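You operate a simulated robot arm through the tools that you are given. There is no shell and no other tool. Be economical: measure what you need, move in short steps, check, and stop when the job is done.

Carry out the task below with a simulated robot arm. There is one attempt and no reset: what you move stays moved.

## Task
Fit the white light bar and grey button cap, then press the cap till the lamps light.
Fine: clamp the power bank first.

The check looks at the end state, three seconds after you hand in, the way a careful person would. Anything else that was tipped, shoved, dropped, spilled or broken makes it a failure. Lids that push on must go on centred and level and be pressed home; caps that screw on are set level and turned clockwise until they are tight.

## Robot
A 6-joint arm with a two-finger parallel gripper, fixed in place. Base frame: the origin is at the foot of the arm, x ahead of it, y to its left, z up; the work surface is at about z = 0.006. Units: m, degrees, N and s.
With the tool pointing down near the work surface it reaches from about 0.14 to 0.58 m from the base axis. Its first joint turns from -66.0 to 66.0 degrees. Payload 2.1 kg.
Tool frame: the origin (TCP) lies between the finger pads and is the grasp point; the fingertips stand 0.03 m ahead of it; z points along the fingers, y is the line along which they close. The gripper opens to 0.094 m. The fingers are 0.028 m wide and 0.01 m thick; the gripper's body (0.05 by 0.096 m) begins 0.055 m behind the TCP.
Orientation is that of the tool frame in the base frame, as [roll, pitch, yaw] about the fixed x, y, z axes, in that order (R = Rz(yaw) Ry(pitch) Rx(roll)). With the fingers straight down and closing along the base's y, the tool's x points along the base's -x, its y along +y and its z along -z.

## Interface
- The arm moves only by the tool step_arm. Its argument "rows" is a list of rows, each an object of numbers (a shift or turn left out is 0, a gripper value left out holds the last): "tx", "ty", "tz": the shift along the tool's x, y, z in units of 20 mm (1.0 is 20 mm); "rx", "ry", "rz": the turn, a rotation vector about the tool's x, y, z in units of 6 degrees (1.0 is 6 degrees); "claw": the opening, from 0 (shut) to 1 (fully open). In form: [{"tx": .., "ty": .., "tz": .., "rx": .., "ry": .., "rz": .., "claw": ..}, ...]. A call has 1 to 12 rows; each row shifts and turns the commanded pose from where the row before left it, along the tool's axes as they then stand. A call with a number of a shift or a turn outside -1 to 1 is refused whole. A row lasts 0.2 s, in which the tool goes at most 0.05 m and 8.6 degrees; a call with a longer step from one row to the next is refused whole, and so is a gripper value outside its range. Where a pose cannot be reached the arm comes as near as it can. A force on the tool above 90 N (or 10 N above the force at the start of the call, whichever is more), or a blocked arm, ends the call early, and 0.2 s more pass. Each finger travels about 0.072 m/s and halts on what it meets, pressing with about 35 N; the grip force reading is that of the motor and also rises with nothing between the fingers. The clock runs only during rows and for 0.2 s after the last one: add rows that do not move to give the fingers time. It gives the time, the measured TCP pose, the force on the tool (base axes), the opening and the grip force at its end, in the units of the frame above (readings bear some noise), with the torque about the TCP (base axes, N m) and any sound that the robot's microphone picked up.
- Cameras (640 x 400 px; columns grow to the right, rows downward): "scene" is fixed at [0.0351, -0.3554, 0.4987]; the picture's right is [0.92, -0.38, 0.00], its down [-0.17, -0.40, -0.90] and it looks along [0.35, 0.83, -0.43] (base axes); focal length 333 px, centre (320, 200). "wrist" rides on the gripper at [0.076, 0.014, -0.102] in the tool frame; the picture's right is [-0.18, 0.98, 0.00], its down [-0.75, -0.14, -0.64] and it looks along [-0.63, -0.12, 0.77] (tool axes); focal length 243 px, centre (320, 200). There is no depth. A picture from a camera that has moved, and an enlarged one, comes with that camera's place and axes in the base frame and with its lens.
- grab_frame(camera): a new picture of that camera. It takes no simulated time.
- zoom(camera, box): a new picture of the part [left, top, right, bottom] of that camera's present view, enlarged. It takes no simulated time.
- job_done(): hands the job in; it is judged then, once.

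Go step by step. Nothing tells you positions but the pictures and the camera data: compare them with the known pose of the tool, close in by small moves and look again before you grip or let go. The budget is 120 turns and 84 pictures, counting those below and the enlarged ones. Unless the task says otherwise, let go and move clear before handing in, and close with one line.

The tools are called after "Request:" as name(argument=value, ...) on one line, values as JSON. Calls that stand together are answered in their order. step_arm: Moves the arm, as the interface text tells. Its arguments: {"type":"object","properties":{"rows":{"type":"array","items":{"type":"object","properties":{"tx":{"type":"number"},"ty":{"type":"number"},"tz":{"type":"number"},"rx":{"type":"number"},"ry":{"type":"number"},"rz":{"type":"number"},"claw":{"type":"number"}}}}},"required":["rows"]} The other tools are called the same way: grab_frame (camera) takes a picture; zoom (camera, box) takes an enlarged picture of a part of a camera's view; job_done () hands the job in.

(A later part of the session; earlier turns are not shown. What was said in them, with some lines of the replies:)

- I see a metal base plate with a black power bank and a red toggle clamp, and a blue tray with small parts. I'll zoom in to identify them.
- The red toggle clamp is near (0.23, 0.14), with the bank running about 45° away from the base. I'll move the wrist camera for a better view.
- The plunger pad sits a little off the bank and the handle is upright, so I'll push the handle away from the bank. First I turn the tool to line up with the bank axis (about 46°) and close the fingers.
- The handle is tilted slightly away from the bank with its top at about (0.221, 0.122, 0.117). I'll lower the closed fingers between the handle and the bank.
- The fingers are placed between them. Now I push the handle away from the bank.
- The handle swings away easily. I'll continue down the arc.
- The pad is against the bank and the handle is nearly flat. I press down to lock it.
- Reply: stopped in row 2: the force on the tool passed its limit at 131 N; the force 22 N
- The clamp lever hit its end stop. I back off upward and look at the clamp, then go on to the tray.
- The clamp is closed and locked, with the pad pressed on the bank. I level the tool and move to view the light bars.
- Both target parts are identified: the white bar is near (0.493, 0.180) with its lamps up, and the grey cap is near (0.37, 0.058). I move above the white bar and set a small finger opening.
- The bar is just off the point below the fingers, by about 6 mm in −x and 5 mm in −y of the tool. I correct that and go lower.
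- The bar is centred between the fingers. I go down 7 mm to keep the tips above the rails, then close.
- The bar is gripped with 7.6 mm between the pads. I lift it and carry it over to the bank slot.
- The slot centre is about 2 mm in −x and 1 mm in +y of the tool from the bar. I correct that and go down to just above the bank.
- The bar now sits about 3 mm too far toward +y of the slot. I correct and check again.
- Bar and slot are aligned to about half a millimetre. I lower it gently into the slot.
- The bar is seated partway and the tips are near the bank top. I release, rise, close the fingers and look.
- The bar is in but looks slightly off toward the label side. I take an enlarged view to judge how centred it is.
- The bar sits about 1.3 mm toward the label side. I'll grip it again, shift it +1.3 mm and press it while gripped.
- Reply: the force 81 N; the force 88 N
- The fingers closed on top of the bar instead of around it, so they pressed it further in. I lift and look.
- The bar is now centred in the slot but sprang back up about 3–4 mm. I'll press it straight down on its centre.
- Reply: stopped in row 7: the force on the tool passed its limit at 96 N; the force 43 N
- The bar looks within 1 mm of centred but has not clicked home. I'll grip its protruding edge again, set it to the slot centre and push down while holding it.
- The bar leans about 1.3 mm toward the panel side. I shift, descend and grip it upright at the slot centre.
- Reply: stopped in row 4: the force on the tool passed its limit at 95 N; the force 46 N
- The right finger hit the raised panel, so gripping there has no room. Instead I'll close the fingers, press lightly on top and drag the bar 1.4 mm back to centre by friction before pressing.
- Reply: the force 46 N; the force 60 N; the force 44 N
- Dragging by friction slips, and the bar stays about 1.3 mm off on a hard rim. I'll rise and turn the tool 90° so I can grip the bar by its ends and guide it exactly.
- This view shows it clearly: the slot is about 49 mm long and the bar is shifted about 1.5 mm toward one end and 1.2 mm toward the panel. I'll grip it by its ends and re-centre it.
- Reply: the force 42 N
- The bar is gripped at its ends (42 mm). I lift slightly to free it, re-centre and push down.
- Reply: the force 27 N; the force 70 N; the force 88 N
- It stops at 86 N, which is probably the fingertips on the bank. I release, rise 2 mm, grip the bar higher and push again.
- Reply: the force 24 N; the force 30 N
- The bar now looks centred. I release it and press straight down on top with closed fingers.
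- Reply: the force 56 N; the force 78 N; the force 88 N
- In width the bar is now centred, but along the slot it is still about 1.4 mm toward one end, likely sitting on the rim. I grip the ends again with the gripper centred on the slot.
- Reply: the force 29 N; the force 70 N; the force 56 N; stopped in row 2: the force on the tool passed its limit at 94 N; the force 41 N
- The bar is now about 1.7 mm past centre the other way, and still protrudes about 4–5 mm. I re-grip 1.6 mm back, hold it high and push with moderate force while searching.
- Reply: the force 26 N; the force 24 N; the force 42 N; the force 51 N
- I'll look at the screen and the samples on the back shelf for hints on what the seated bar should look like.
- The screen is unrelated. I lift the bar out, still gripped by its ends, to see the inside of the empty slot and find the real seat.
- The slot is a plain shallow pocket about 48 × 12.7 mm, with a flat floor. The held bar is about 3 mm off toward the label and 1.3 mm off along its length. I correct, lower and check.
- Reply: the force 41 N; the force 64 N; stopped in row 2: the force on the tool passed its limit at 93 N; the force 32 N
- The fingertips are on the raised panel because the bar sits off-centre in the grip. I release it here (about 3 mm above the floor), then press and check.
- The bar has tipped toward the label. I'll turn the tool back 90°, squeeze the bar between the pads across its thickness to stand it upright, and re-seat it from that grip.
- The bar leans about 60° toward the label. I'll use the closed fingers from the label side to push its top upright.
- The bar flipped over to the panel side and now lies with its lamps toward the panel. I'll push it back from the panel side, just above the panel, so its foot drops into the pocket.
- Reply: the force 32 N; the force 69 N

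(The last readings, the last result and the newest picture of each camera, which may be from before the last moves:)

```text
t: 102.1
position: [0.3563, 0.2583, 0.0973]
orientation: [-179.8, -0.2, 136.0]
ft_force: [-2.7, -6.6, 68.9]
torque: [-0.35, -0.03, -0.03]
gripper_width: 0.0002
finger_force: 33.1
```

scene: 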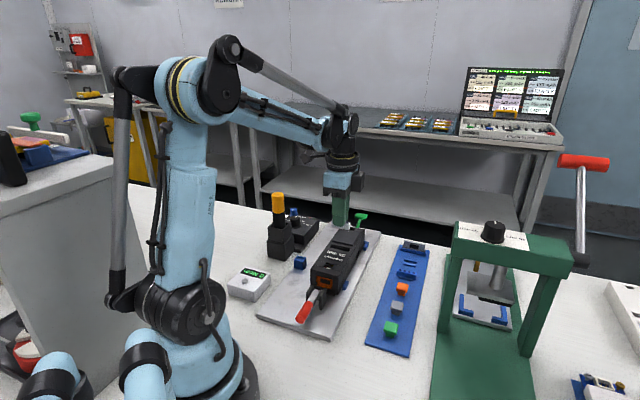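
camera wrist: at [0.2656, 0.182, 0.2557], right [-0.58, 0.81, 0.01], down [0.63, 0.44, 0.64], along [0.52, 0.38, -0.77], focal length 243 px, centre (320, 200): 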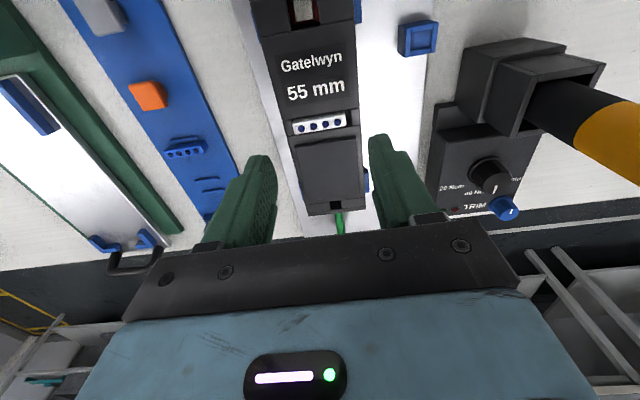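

Request:
step_arm(rows=[{"tz": -0.19}, {}])

Request:
step_arm(rows=[{"ty": -0.2}, {"ty": -0.2}, {"ty": -0.2}, {"ty": -0.1}, {"ty": -0.1}, {"ty": -0.1}, {}])

Request:
zoom(camera="wrist", box=[240, 80, 380, 170])

```text
t: 102.7
position: [0.356, 0.2576, 0.0981]
orientation: [-179.9, -0.3, 136.1]
ft_force: [0.5, -1.4, -0.3]
torque: [0.01, 0.01, 0.02]
gripper_width: 0.0
finger_force: 32.8
```

```text
t: 104.3
position: [0.3441, 0.2452, 0.0993]
orientation: [-179.9, -0.2, 136.1]
ft_force: [-0.8, 0.4, 0.3]
torque: [-0.03, 0.02, 0.03]
gripper_width: 0.0
finger_force: 33.0
```

```text
4.44 times, centred on (310, 125) of wrist
camera zoom: at [0.2987, 0.3077, 0.2017], right [0.82, 0.58, 0.0], down [0.45, -0.63, 0.64], along [0.37, -0.52, -0.77], focal length 1078 px, centre (364, 533)
```

zoom: 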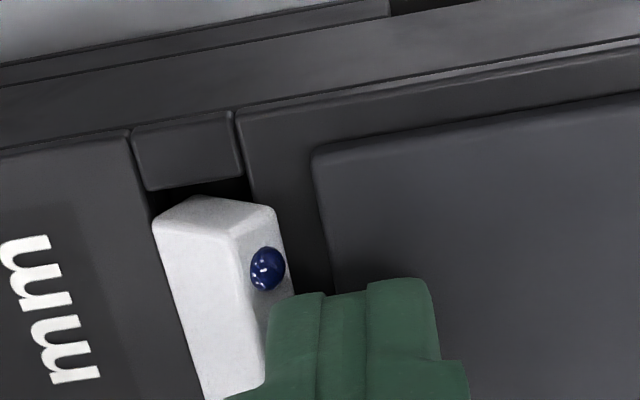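

The bar is back in the pocket, leaning toward the panel. I'll turn 90° and grip its ends with the fingers offset toward the label to avoid the panel, then swing it upright.

Request:
step_arm(rows=[{"tz": -1}, {"tz": -1}, {"rz": -1}, {"rz": -1}, {"rz": -1}, {"rz": -1}, {"rz": -1}, {"rz": -1}, {"rz": -1}, {"rz": -1}, {"rz": -1}, {"rz": -1}])

Request:
step_arm(rows=[{"rz": -1, "claw": 0.6}, {"rz": -1}, {"rz": -1}, {"rz": -1}, {"rz": -1}, {"tx": 0.6}, {"tx": 0.53}, {}, {"tz": 1}, {"tz": 1}, {}])

Request:
zoom(camera="wrist", box=[250, 90, 390, 180])

```text
t: 106.9
position: [0.3444, 0.2444, 0.1403]
orientation: [179.8, -0.2, -163.9]
ft_force: [0.1, -0.7, 0.5]
torque: [0.0, -0.01, -0.02]
gripper_width: 0.0
finger_force: 33.2
```

```text
t: 109.3
position: [0.3291, 0.2307, 0.0984]
orientation: [179.8, -0.1, -133.9]
ft_force: [-0.6, -0.1, -0.6]
torque: [-0.02, 0.01, -0.02]
gripper_width: 0.0563
finger_force: 0.0
```

```text
4.44 times, centred on (320, 135) of wrist
camera zoom: at [0.266, 0.1839, 0.2009], right [-0.58, 0.82, 0.0], down [0.63, 0.44, 0.64], along [0.52, 0.37, -0.77], focal length 1078 px, centre (320, 489)
```

zoom: 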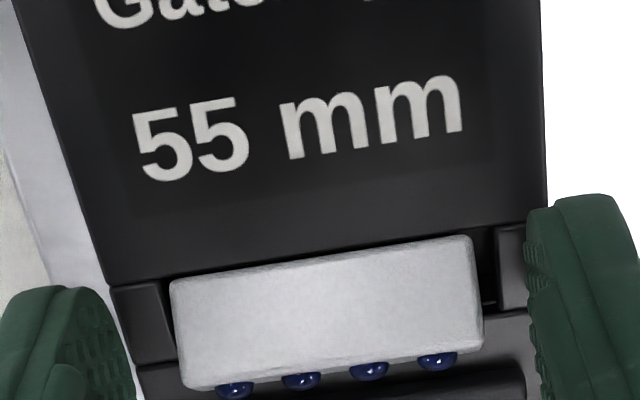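

The bar lies on its side with its foot at the front wall and its lamps toward the panel. I'll grip the ends, then push down and toward the label so that the front wall and back ledge rotate it upright.

Request:
step_arm(rows=[{"tz": 0.2}, {}, {"claw": 0.3}, {}, {}, {}, {"tz": 0.08}, {"tx": 0.06}, {"tx": 0.06}, {}])

Request:
step_arm(rows=[{"tx": 0.06}, {"tx": 0.06}, {}])

Request:
zoom(camera="scene", box=[318, 230, 362, 258])

```text
t: 111.5
position: [0.3273, 0.2276, 0.0949]
orientation: [179.8, 0.2, -134.0]
ft_force: [16.5, 14.0, 15.5]
torque: [0.45, -0.45, -0.05]
gripper_width: 0.0415
finger_force: 35.1
```

```text
t: 112.3
position: [0.3262, 0.2255, 0.0934]
orientation: [179.8, 0.3, -134.0]
ft_force: [13.9, 18.2, 17.1]
torque: [0.56, -0.38, 0.0]
gripper_width: 0.0417
finger_force: 35.0
```

```text
14.29 times, centred on (340, 244) of scene
camera zoom: at [0.035, -0.3554, 0.4987], right [0.92, -0.38, 0.0], down [-0.17, -0.4, -0.9], along [0.35, 0.83, -0.43], focal length 4759 px, centre (34, -429)
```

zoom: 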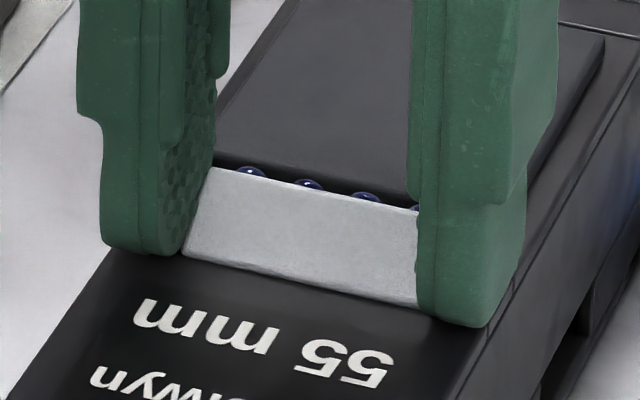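

It is rotating, with the lean down to about 45°. I continue along the arc toward the label and slightly up.

Request:
step_arm(rows=[{"tx": 0.06, "tz": -0.02}, {"tx": 0.06, "tz": -0.02}, {"tx": 0.06, "tz": -0.02}, {}])

Request:
step_arm(rows=[{"tx": 0.06, "tz": -0.02}, {"tx": 0.06}, {}])

```text
t: 113.3
position: [0.3231, 0.2228, 0.093]
orientation: [179.9, 0.4, -134.0]
ft_force: [18.9, 16.1, 16.2]
torque: [0.55, -0.6, -0.03]
gripper_width: 0.0416
finger_force: 35.1
```

```text
t: 114.1
position: [0.3208, 0.2211, 0.0954]
orientation: [179.8, 0.4, -134.0]
ft_force: [19.7, 15.7, 17.1]
torque: [0.57, -0.66, -0.04]
gripper_width: 0.0415
finger_force: 34.7
```

Request:
zoom(camera="wrist", box=[250, 90, 390, 180])

```text
4.44 times, centred on (320, 135) of wrist
camera zoom: at [0.2574, 0.1764, 0.1965], right [-0.58, 0.82, 0.0], down [0.62, 0.44, 0.65], along [0.53, 0.38, -0.76], focal length 1078 px, centre (320, 489)
```

zoom: 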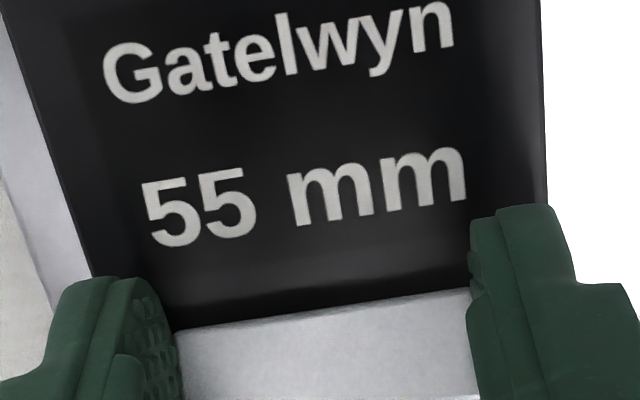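

The fingers slipped along the bar's ends. I'll re-grip nearer its centre, lift a little, shift it toward the panel, and press its back side onto the pocket's rear edge to rotate it further.

Request:
step_arm(rows=[{"claw": 0.55}, {}, {"tx": -0.25}, {"tx": -0.22}, {}, {"claw": 0.3}, {}, {}, {"tz": -0.1}, {"tz": -0.1}, {"tx": -0.1}, {}])

Request:
step_arm(rows=[{"tz": 0.1}, {"tz": 0.1}, {}])

Request:
step_arm(rows=[{"tz": 0.07}, {"tz": 0.07}, {}])

```text
t: 116.7
position: [0.3268, 0.2291, 0.0991]
orientation: [179.9, -0.2, -134.0]
ft_force: [0.1, 0.6, -0.7]
torque: [0.03, 0.01, -0.05]
gripper_width: 0.0417
finger_force: 35.0
```

```text
t: 117.5
position: [0.3271, 0.2288, 0.0952]
orientation: [179.8, -0.2, -134.1]
ft_force: [-2.1, -2.1, 6.8]
torque: [-0.06, -0.02, 0.01]
gripper_width: 0.0414
finger_force: 34.9
```

```text
t: 118.3
position: [0.3281, 0.2277, 0.0933]
orientation: [179.8, -0.3, -134.1]
ft_force: [-5.2, -7.6, 35.4]
torque: [-0.21, -0.2, 0.04]
gripper_width: 0.0418
finger_force: 35.1
```

Request:
step_arm(rows=[{"tz": 0.07}, {"tz": 0.05}, {}])

Request:
zoom(camera="wrist", box=[250, 90, 390, 180])

```text
t: 119.0
position: [0.3277, 0.2282, 0.0921]
orientation: [179.6, -0.3, -134.0]
ft_force: [-3.0, -1.7, 30.2]
torque: [0.01, -0.23, 0.02]
gripper_width: 0.0418
finger_force: 35.0
stopped in row 3: the force on the tool passed its limit at 91 N (the readings are from after the stop); the commanded pose is now the measured one
```

```text
4.44 times, centred on (320, 135) of wrist
camera zoom: at [0.2647, 0.1838, 0.1947], right [-0.58, 0.82, 0.0], down [0.63, 0.44, 0.64], along [0.52, 0.37, -0.77], focal length 1078 px, centre (320, 489)
```

zoom: 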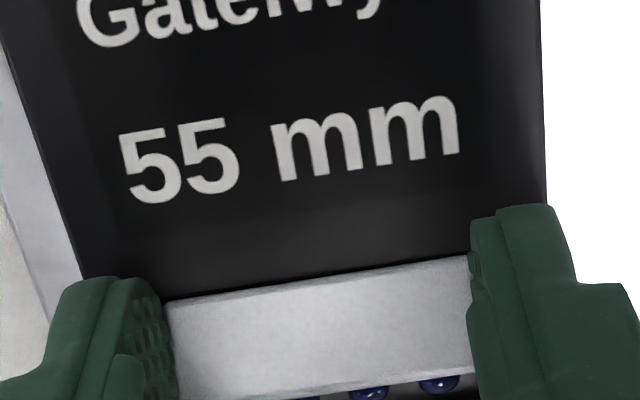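

The bar is still flat, held rigidly. New plan: slide it toward the panel so its lamp side rests on the rear strip, release it, then press its foot down so it tips into the pocket upright.

Request:
step_arm(rows=[{"tz": -0.1}, {"tx": -0.1}, {"tx": -0.08}, {}])

Request:
step_arm(rows=[{"tz": 0.04}, {}, {"claw": 0.5}, {}, {"tz": -0.5}, {"tz": -1}, {"tz": -1, "claw": 0}, {"tz": -0.5}, {}])

Request:
step_arm(rows=[{"rz": 1}, {"rz": 1}, {"rz": 1}, {"rz": 1}, {"rz": 1}, {"rz": 1}, {"rz": 1}, {"rz": 1}, {"rz": 1}, {"rz": 1}, {"rz": 1}, {"rz": 1}])

Request:
step_arm(rows=[{"rz": 1}, {"rz": 1}, {"rz": 1}, {}, {"tz": 0.3}, {}])

Request:
zoom(camera="wrist", box=[240, 50, 400, 150])

```text
t: 120.0
position: [0.3295, 0.2297, 0.094]
orientation: [179.7, -0.4, -134.0]
ft_force: [-7.2, -7.2, 9.4]
torque: [-0.23, 0.2, -0.12]
gripper_width: 0.0418
finger_force: 35.5
```

```text
t: 122.0
position: [0.3307, 0.2321, 0.1504]
orientation: [179.7, -0.4, -133.9]
ft_force: [0.1, 0.3, 0.5]
torque: [0.0, -0.03, 0.06]
gripper_width: 0.0002
finger_force: 33.0
```

```text
t: 124.6
position: [0.3294, 0.2314, 0.1532]
orientation: [-179.9, -0.5, 153.8]
ft_force: [-0.1, 0.7, -1.0]
torque: [0.02, 0.0, 0.01]
gripper_width: 0.0
finger_force: 32.9
```

```text
t: 126.0
position: [0.3297, 0.2303, 0.146]
orientation: [-179.8, -0.3, 136.0]
ft_force: [0.5, -0.1, 0.1]
torque: [0.0, 0.0, 0.0]
gripper_width: 0.0001
finger_force: 33.1
```

```text
4.00 times, centred on (320, 100) of wrist
camera zoom: at [0.2858, 0.2939, 0.2487], right [0.82, 0.58, -0.01], down [0.45, -0.63, 0.64], along [0.37, -0.52, -0.77], focal length 970 px, centre (320, 600)
```

zoom: 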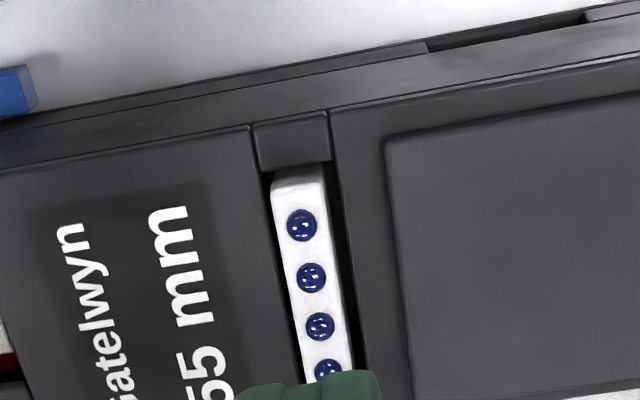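

The bar has tipped into the pocket upright and is centred to within about 0.7 mm. Now I press it straight down.

Request:
step_arm(rows=[{"ty": -0.04, "tx": 0.02}, {"tz": 1}, {"tz": 1}, {"tz": 0.3}, {}, {"tz": 0.1}, {"tz": 0.08}, {}])

Request:
step_arm(rows=[{"tz": 0.06}, {"tz": 0.06}, {}])

Request:
step_arm(rows=[{"tz": 0.06}, {}])

```text
t: 127.8
position: [0.33, 0.2309, 0.0973]
orientation: [-179.6, -0.3, 136.0]
ft_force: [0.1, 0.5, 0.4]
torque: [0.01, -0.01, 0.0]
gripper_width: 0.0
finger_force: 33.0
```

```text
t: 128.6
position: [0.3287, 0.2297, 0.0948]
orientation: [-179.6, -0.2, 136.1]
ft_force: [2.2, -1.1, 43.0]
torque: [-0.12, -0.14, 0.02]
gripper_width: 0.0
finger_force: 32.9
```

```text
t: 129.2
position: [0.3302, 0.2312, 0.0945]
orientation: [-179.7, -0.3, 136.0]
ft_force: [0.4, -0.2, 56.2]
torque: [-0.07, -0.06, 0.02]
gripper_width: 0.0
finger_force: 33.5
```

Request:
step_arm(rows=[{"tz": 0.04}, {"tz": 0.04}, {}])

Request:
step_arm(rows=[{"tz": 0.015}, {}])

Request:
step_arm(rows=[{"tz": 0.015}, {}])

```text
t: 130.0
position: [0.329, 0.2322, 0.0937]
orientation: [-179.6, -0.3, 136.0]
ft_force: [-1.8, 1.6, 74.1]
torque: [0.0, -0.01, 0.01]
gripper_width: 0.0
finger_force: 32.8
```

```text
t: 130.6
position: [0.3295, 0.2324, 0.0933]
orientation: [-179.8, -0.4, 136.1]
ft_force: [-1.1, 0.0, 80.6]
torque: [-0.04, 0.05, 0.01]
gripper_width: 0.0
finger_force: 32.9
```

```text
t: 131.2
position: [0.3287, 0.2296, 0.0942]
orientation: [-179.8, -0.2, 135.9]
ft_force: [-0.4, -2.1, 85.9]
torque: [-0.15, 0.01, -0.01]
gripper_width: 0.0
finger_force: 32.9
```

The bar carries 86 N, level and centred, on a hard stop, so I take it as home. With two pictures left, I go above the grey cap, which I place at about (0.370, 0.0525).

Request:
step_arm(rows=[{"tz": -0.5}, {"tz": -1}, {"tz": -1}, {"tz": -0.8}, {"tx": -1, "ty": -0.65, "claw": 0.29}, {"tx": -1, "ty": -0.65}, {"tx": -1, "ty": -0.65}, {"tx": -1, "ty": -0.65}, {"tx": -1, "ty": -0.65}, {"tx": -1, "ty": -0.65}, {"tx": -1, "ty": -0.65}, {"tx": -0.66, "ty": -0.43}])

Request:
step_arm(rows=[{"rx": -0.04}, {"tz": 1}, {"tz": 1}, {"tz": 0.9}, {}])

Request:
zoom(camera="wrist", box=[220, 90, 420, 215])

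```text
t: 133.8
position: [0.3705, 0.052, 0.1558]
orientation: [-179.8, -0.3, 136.0]
ft_force: [0.4, 0.5, 0.3]
torque: [-0.04, -0.01, 0.01]
gripper_width: 0.027
finger_force: 0.2
```

```text
t: 135.0
position: [0.3703, 0.0517, 0.097]
orientation: [-180.0, -0.3, 136.1]
ft_force: [0.2, 0.2, -0.2]
torque: [-0.01, -0.02, 0.02]
gripper_width: 0.0273
finger_force: 0.0
```

```text
3.20 times, centred on (320, 152) of wrist
camera zoom: at [0.3252, 0.1149, 0.1996], right [0.82, 0.58, 0.0], down [0.45, -0.63, 0.64], along [0.37, -0.52, -0.77], focal length 776 px, centre (320, 352)
```

zoom: 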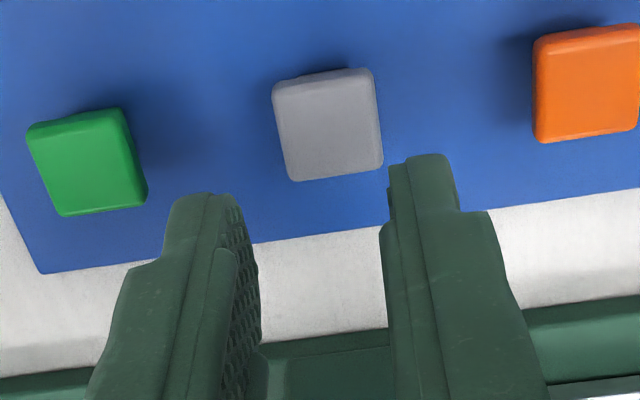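

The cap is about 20 mm wide and centred within 2 mm. I correct, descend to its head and grip it.

Request:
step_arm(rows=[{"tx": 0.04, "ty": 0.09}, {"tz": 1}, {"tz": 1}, {"tz": 0.45}, {}, {"claw": 0.1}, {}, {}, {}])

```text
t: 137.0
position: [0.3699, 0.0548, 0.0502]
orientation: [-179.9, -0.3, 136.0]
ft_force: [0.4, -1.2, -0.6]
torque: [0.02, -0.02, 0.0]
gripper_width: 0.0214
finger_force: 34.9
```

The cap is gripped (21 mm). I lift and carry it above the button pocket, using the known offset from the bar slot.

Request:
step_arm(rows=[{"tz": -0.5}, {"tz": -1}, {"tz": -1}, {"tz": -1}, {"tz": -1}, {"tz": -1}, {}])

Request:
step_arm(rows=[{"tx": 1, "ty": 0.16}, {"tx": 1, "ty": 0.16}, {"tx": 1, "ty": 0.16}, {"tx": 1, "ty": 0.16}, {"tx": 1, "ty": 0.16}, {"tx": 1, "ty": 0.16}, {"tx": 1, "ty": 0.16}, {"tx": 0.695, "ty": 0.095}, {}])

Request:
step_arm(rows=[{"tz": 1}, {"tz": 1}, {}, {}])

```text
t: 138.6
position: [0.37, 0.0549, 0.1586]
orientation: [-179.9, -0.3, 136.0]
ft_force: [-0.1, -0.5, -0.1]
torque: [-0.02, 0.01, -0.01]
gripper_width: 0.0212
finger_force: 34.7
```

```text
t: 140.6
position: [0.2739, 0.179, 0.1609]
orientation: [-179.8, -0.2, 136.0]
ft_force: [-0.9, -0.6, -0.2]
torque: [0.0, 0.01, 0.0]
gripper_width: 0.0214
finger_force: 35.2
```

```text
t: 141.6
position: [0.2769, 0.178, 0.122]
orientation: [-179.9, -0.2, 136.0]
ft_force: [1.0, -0.1, 0.2]
torque: [-0.01, 0.04, -0.02]
gripper_width: 0.0211
finger_force: 34.7
```

Request:
step_arm(rows=[{"tz": -0.9}, {"tz": -0.9}, {}, {}])

Request:
zoom(camera="wrist", box=[250, 70, 390, 160])

```text
t: 142.6
position: [0.2771, 0.1783, 0.1573]
orientation: [180.0, -0.3, 136.0]
ft_force: [0.1, -0.6, 0.9]
torque: [-0.04, -0.03, 0.01]
gripper_width: 0.021
finger_force: 34.4
```

```text
4.44 times, centred on (320, 115) of wrist
camera zoom: at [0.2319, 0.2411, 0.2599], right [0.82, 0.58, 0.0], down [0.45, -0.63, 0.64], along [0.37, -0.52, -0.77], focal length 1078 px, centre (320, 578)
```

zoom: 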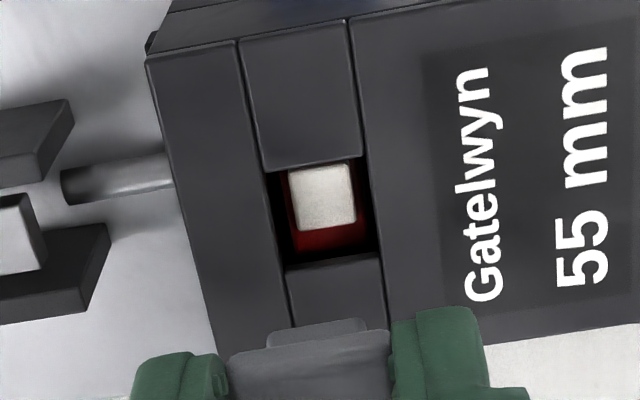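

The pocket centre is within 1 mm of the point below the cap, and the cap's stem is centred in the grip. I lower it, watching the force.

Request:
step_arm(rows=[{"tx": 0.03}, {"tz": 1}, {"tz": 1}, {"tz": 0.7}, {}])

Request:
step_arm(rows=[{"tz": 0.1}, {"tz": 0.1}, {}])

Request:
step_arm(rows=[{"tz": 0.1}, {}])

```text
t: 143.8
position: [0.2743, 0.1794, 0.1019]
orientation: [-179.9, -0.4, 136.0]
ft_force: [0.3, -0.9, -0.7]
torque: [-0.04, 0.04, 0.0]
gripper_width: 0.0214
finger_force: 35.3
```

```text
t: 144.6
position: [0.2773, 0.1793, 0.0983]
orientation: [-179.8, -0.3, 136.1]
ft_force: [0.0, -0.4, 0.0]
torque: [-0.02, 0.0, 0.0]
gripper_width: 0.0215
finger_force: 34.8
```

```text
t: 145.2
position: [0.2769, 0.1793, 0.0968]
orientation: [-180.0, -0.3, 136.0]
ft_force: [-0.6, 0.9, 0.4]
torque: [0.01, 0.01, -0.01]
gripper_width: 0.0212
finger_force: 35.0
```

Request:
step_arm(rows=[{"tz": 0.08}, {}])

Request:
step_arm(rows=[{"tz": 0.06}, {}])

Request:
step_arm(rows=[{"tz": 0.05}, {}])

```text
t: 145.8
position: [0.2768, 0.1792, 0.0951]
orientation: [-179.9, -0.3, 136.0]
ft_force: [0.9, 0.4, 1.7]
torque: [0.04, -0.01, 0.01]
gripper_width: 0.0212
finger_force: 35.4
heard: click
```

```text
t: 146.4
position: [0.2777, 0.1793, 0.0935]
orientation: [-179.9, -0.3, 136.0]
ft_force: [-1.5, -1.6, 5.6]
torque: [-0.02, 0.07, 0.0]
gripper_width: 0.0213
finger_force: 35.5
```

```text
t: 147.0
position: [0.2784, 0.18, 0.0919]
orientation: [-179.9, -0.3, 136.1]
ft_force: [-5.4, -1.1, 29.8]
torque: [-0.02, 0.11, -0.01]
gripper_width: 0.0212
finger_force: 34.8
```

There was a click as the cap snapped in or the switch moved. I release the cap, then press it from above with closed fingers.

Request:
step_arm(rows=[{"tz": -0.06}, {"claw": 0.33}, {}, {}, {"tz": -0.5}, {"tz": -1}, {"claw": 0}, {}, {}, {}])

Request:
step_arm(rows=[{"tz": 0.5}, {"tz": 0.3}, {"tz": 0.1}, {}])

Request:
step_arm(rows=[{"tz": 0.1}, {"tz": 0.05}, {}])

```text
t: 149.2
position: [0.2783, 0.1795, 0.1239]
orientation: [-179.9, -0.3, 136.0]
ft_force: [-1.4, -0.3, -0.7]
torque: [0.0, -0.02, 0.0]
gripper_width: 0.0
finger_force: 33.4
```

```text
t: 150.2
position: [0.2774, 0.1793, 0.1064]
orientation: [-179.8, -0.3, 135.9]
ft_force: [0.3, -0.3, 0.0]
torque: [-0.01, -0.01, -0.01]
gripper_width: 0.0001
finger_force: 33.4
```

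```text
t: 151.0
position: [0.2771, 0.1791, 0.1034]
orientation: [-179.9, -0.3, 136.0]
ft_force: [-0.6, -0.6, 0.1]
torque: [-0.03, -0.02, -0.02]
gripper_width: 0.0001
finger_force: 33.2
```

Request:
step_arm(rows=[{"tz": 0.1}, {"tz": 0.05}, {}])

Request:
step_arm(rows=[{"tz": 0.08}, {}])

Request:
step_arm(rows=[{"tz": 0.08}, {}])

Request:
step_arm(rows=[{"tz": 0.06}, {}])

```text
t: 151.8
position: [0.2762, 0.1801, 0.1007]
orientation: [-179.9, -0.2, 136.0]
ft_force: [0.4, -0.8, 5.0]
torque: [-0.02, -0.05, 0.0]
gripper_width: 0.0
finger_force: 33.3
heard: click
```

```text
t: 152.4
position: [0.2764, 0.1795, 0.099]
orientation: [180.0, -0.3, 135.9]
ft_force: [2.3, 2.3, 27.1]
torque: [0.01, -0.12, 0.01]
gripper_width: 0.0
finger_force: 33.0
```

```text
t: 153.0
position: [0.2777, 0.1801, 0.098]
orientation: [-179.9, -0.1, 136.0]
ft_force: [-2.3, -3.6, 62.1]
torque: [-0.21, -0.03, -0.02]
gripper_width: 0.0002
finger_force: 32.8
```

```text
t: 153.6
position: [0.2767, 0.1792, 0.0985]
orientation: [-179.9, -0.1, 136.0]
ft_force: [-3.4, -1.6, 46.6]
torque: [-0.15, 0.0, -0.03]
gripper_width: 0.0001
finger_force: 33.1
stopped in row 2: the force on the tool passed its limit at 90 N (the readings are from after the stop); the commanded pose is now the measured one
```

The switch clicked again under the press. I lift clear and try for a last look at the lamps.

Request:
step_arm(rows=[{"tz": -0.5}, {"tz": -1}, {"tz": -1}, {"tz": -1}, {"tz": -1}, {"tx": 1}, {"tx": 1}, {"tx": 1}, {}])

Request:
zoom(camera="scene", box=[290, 215, 380, 290])

```text
t: 155.6
position: [0.2342, 0.2205, 0.1888]
orientation: [-179.7, -0.2, 135.9]
ft_force: [0.3, 0.6, -0.1]
torque: [-0.02, 0.03, -0.04]
gripper_width: 0.0
finger_force: 33.0
```

```text
refused: no pictures are left
```

No pictures remain. Both clicks came at the same cap height, so each press probably worked the switch once. Two presses would leave a toggle off, so I'll give one more clean press.

Request:
step_arm(rows=[{"tx": -1}, {"tx": -1}, {"tx": -1}, {"tz": 1}, {"tz": 1}, {"tz": 1}, {"tz": 1}, {"tz": 0.15}, {}])

Request:
step_arm(rows=[{"tz": 0.06}, {}])

Request:
step_arm(rows=[{"tz": 0.06}, {}])

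Request:
step_arm(rows=[{"tz": 0.06}, {}])

```text
t: 157.6
position: [0.2759, 0.1789, 0.1035]
orientation: [-179.8, -0.2, 135.9]
ft_force: [-1.0, -0.2, 0.8]
torque: [-0.01, 0.01, -0.01]
gripper_width: 0.0
finger_force: 32.6
```

```text
t: 158.2
position: [0.2758, 0.1799, 0.1025]
orientation: [-179.7, -0.2, 135.9]
ft_force: [-0.5, 0.3, 0.2]
torque: [-0.03, 0.0, -0.02]
gripper_width: 0.0
finger_force: 33.0
```

```text
t: 158.8
position: [0.2746, 0.1793, 0.1016]
orientation: [-179.8, -0.2, 136.0]
ft_force: [-0.7, -0.2, 0.5]
torque: [0.02, 0.03, -0.04]
gripper_width: 0.0
finger_force: 33.0
heard: click
```

```text
t: 159.4
position: [0.2766, 0.1801, 0.0996]
orientation: [-179.8, -0.2, 136.0]
ft_force: [-1.9, -0.9, 7.1]
torque: [-0.04, 0.09, -0.02]
gripper_width: 0.0
finger_force: 33.2
```

The third press clicked at the same height, at a low force. I move clear and hand in.

Request:
step_arm(rows=[{"tz": 0.05}, {}, {"tz": -0.5}, {"tz": -1}, {"tz": -1}, {"tz": -1}, {"tz": -1}, {"tz": -1}, {}])

Request:
job_done()

```text
t: 161.4
position: [0.2768, 0.1782, 0.2103]
orientation: [-179.8, -0.2, 136.0]
ft_force: [-0.2, -0.3, 0.4]
torque: [0.04, 0.03, -0.01]
gripper_width: 0.0
finger_force: 33.1
```

```text
The job is handed in.
```

I handed the job in with the power bank clamped, the white bar and grey cap fitted, and the cap pressed three times with a click each time; I ran out of pictures before I could see whether the lamps lit. The bar was knocked over on the bank during fitting; it ended upright in its slot and held about 86 N, but it never clicked, so I can't be sure it is fully home.
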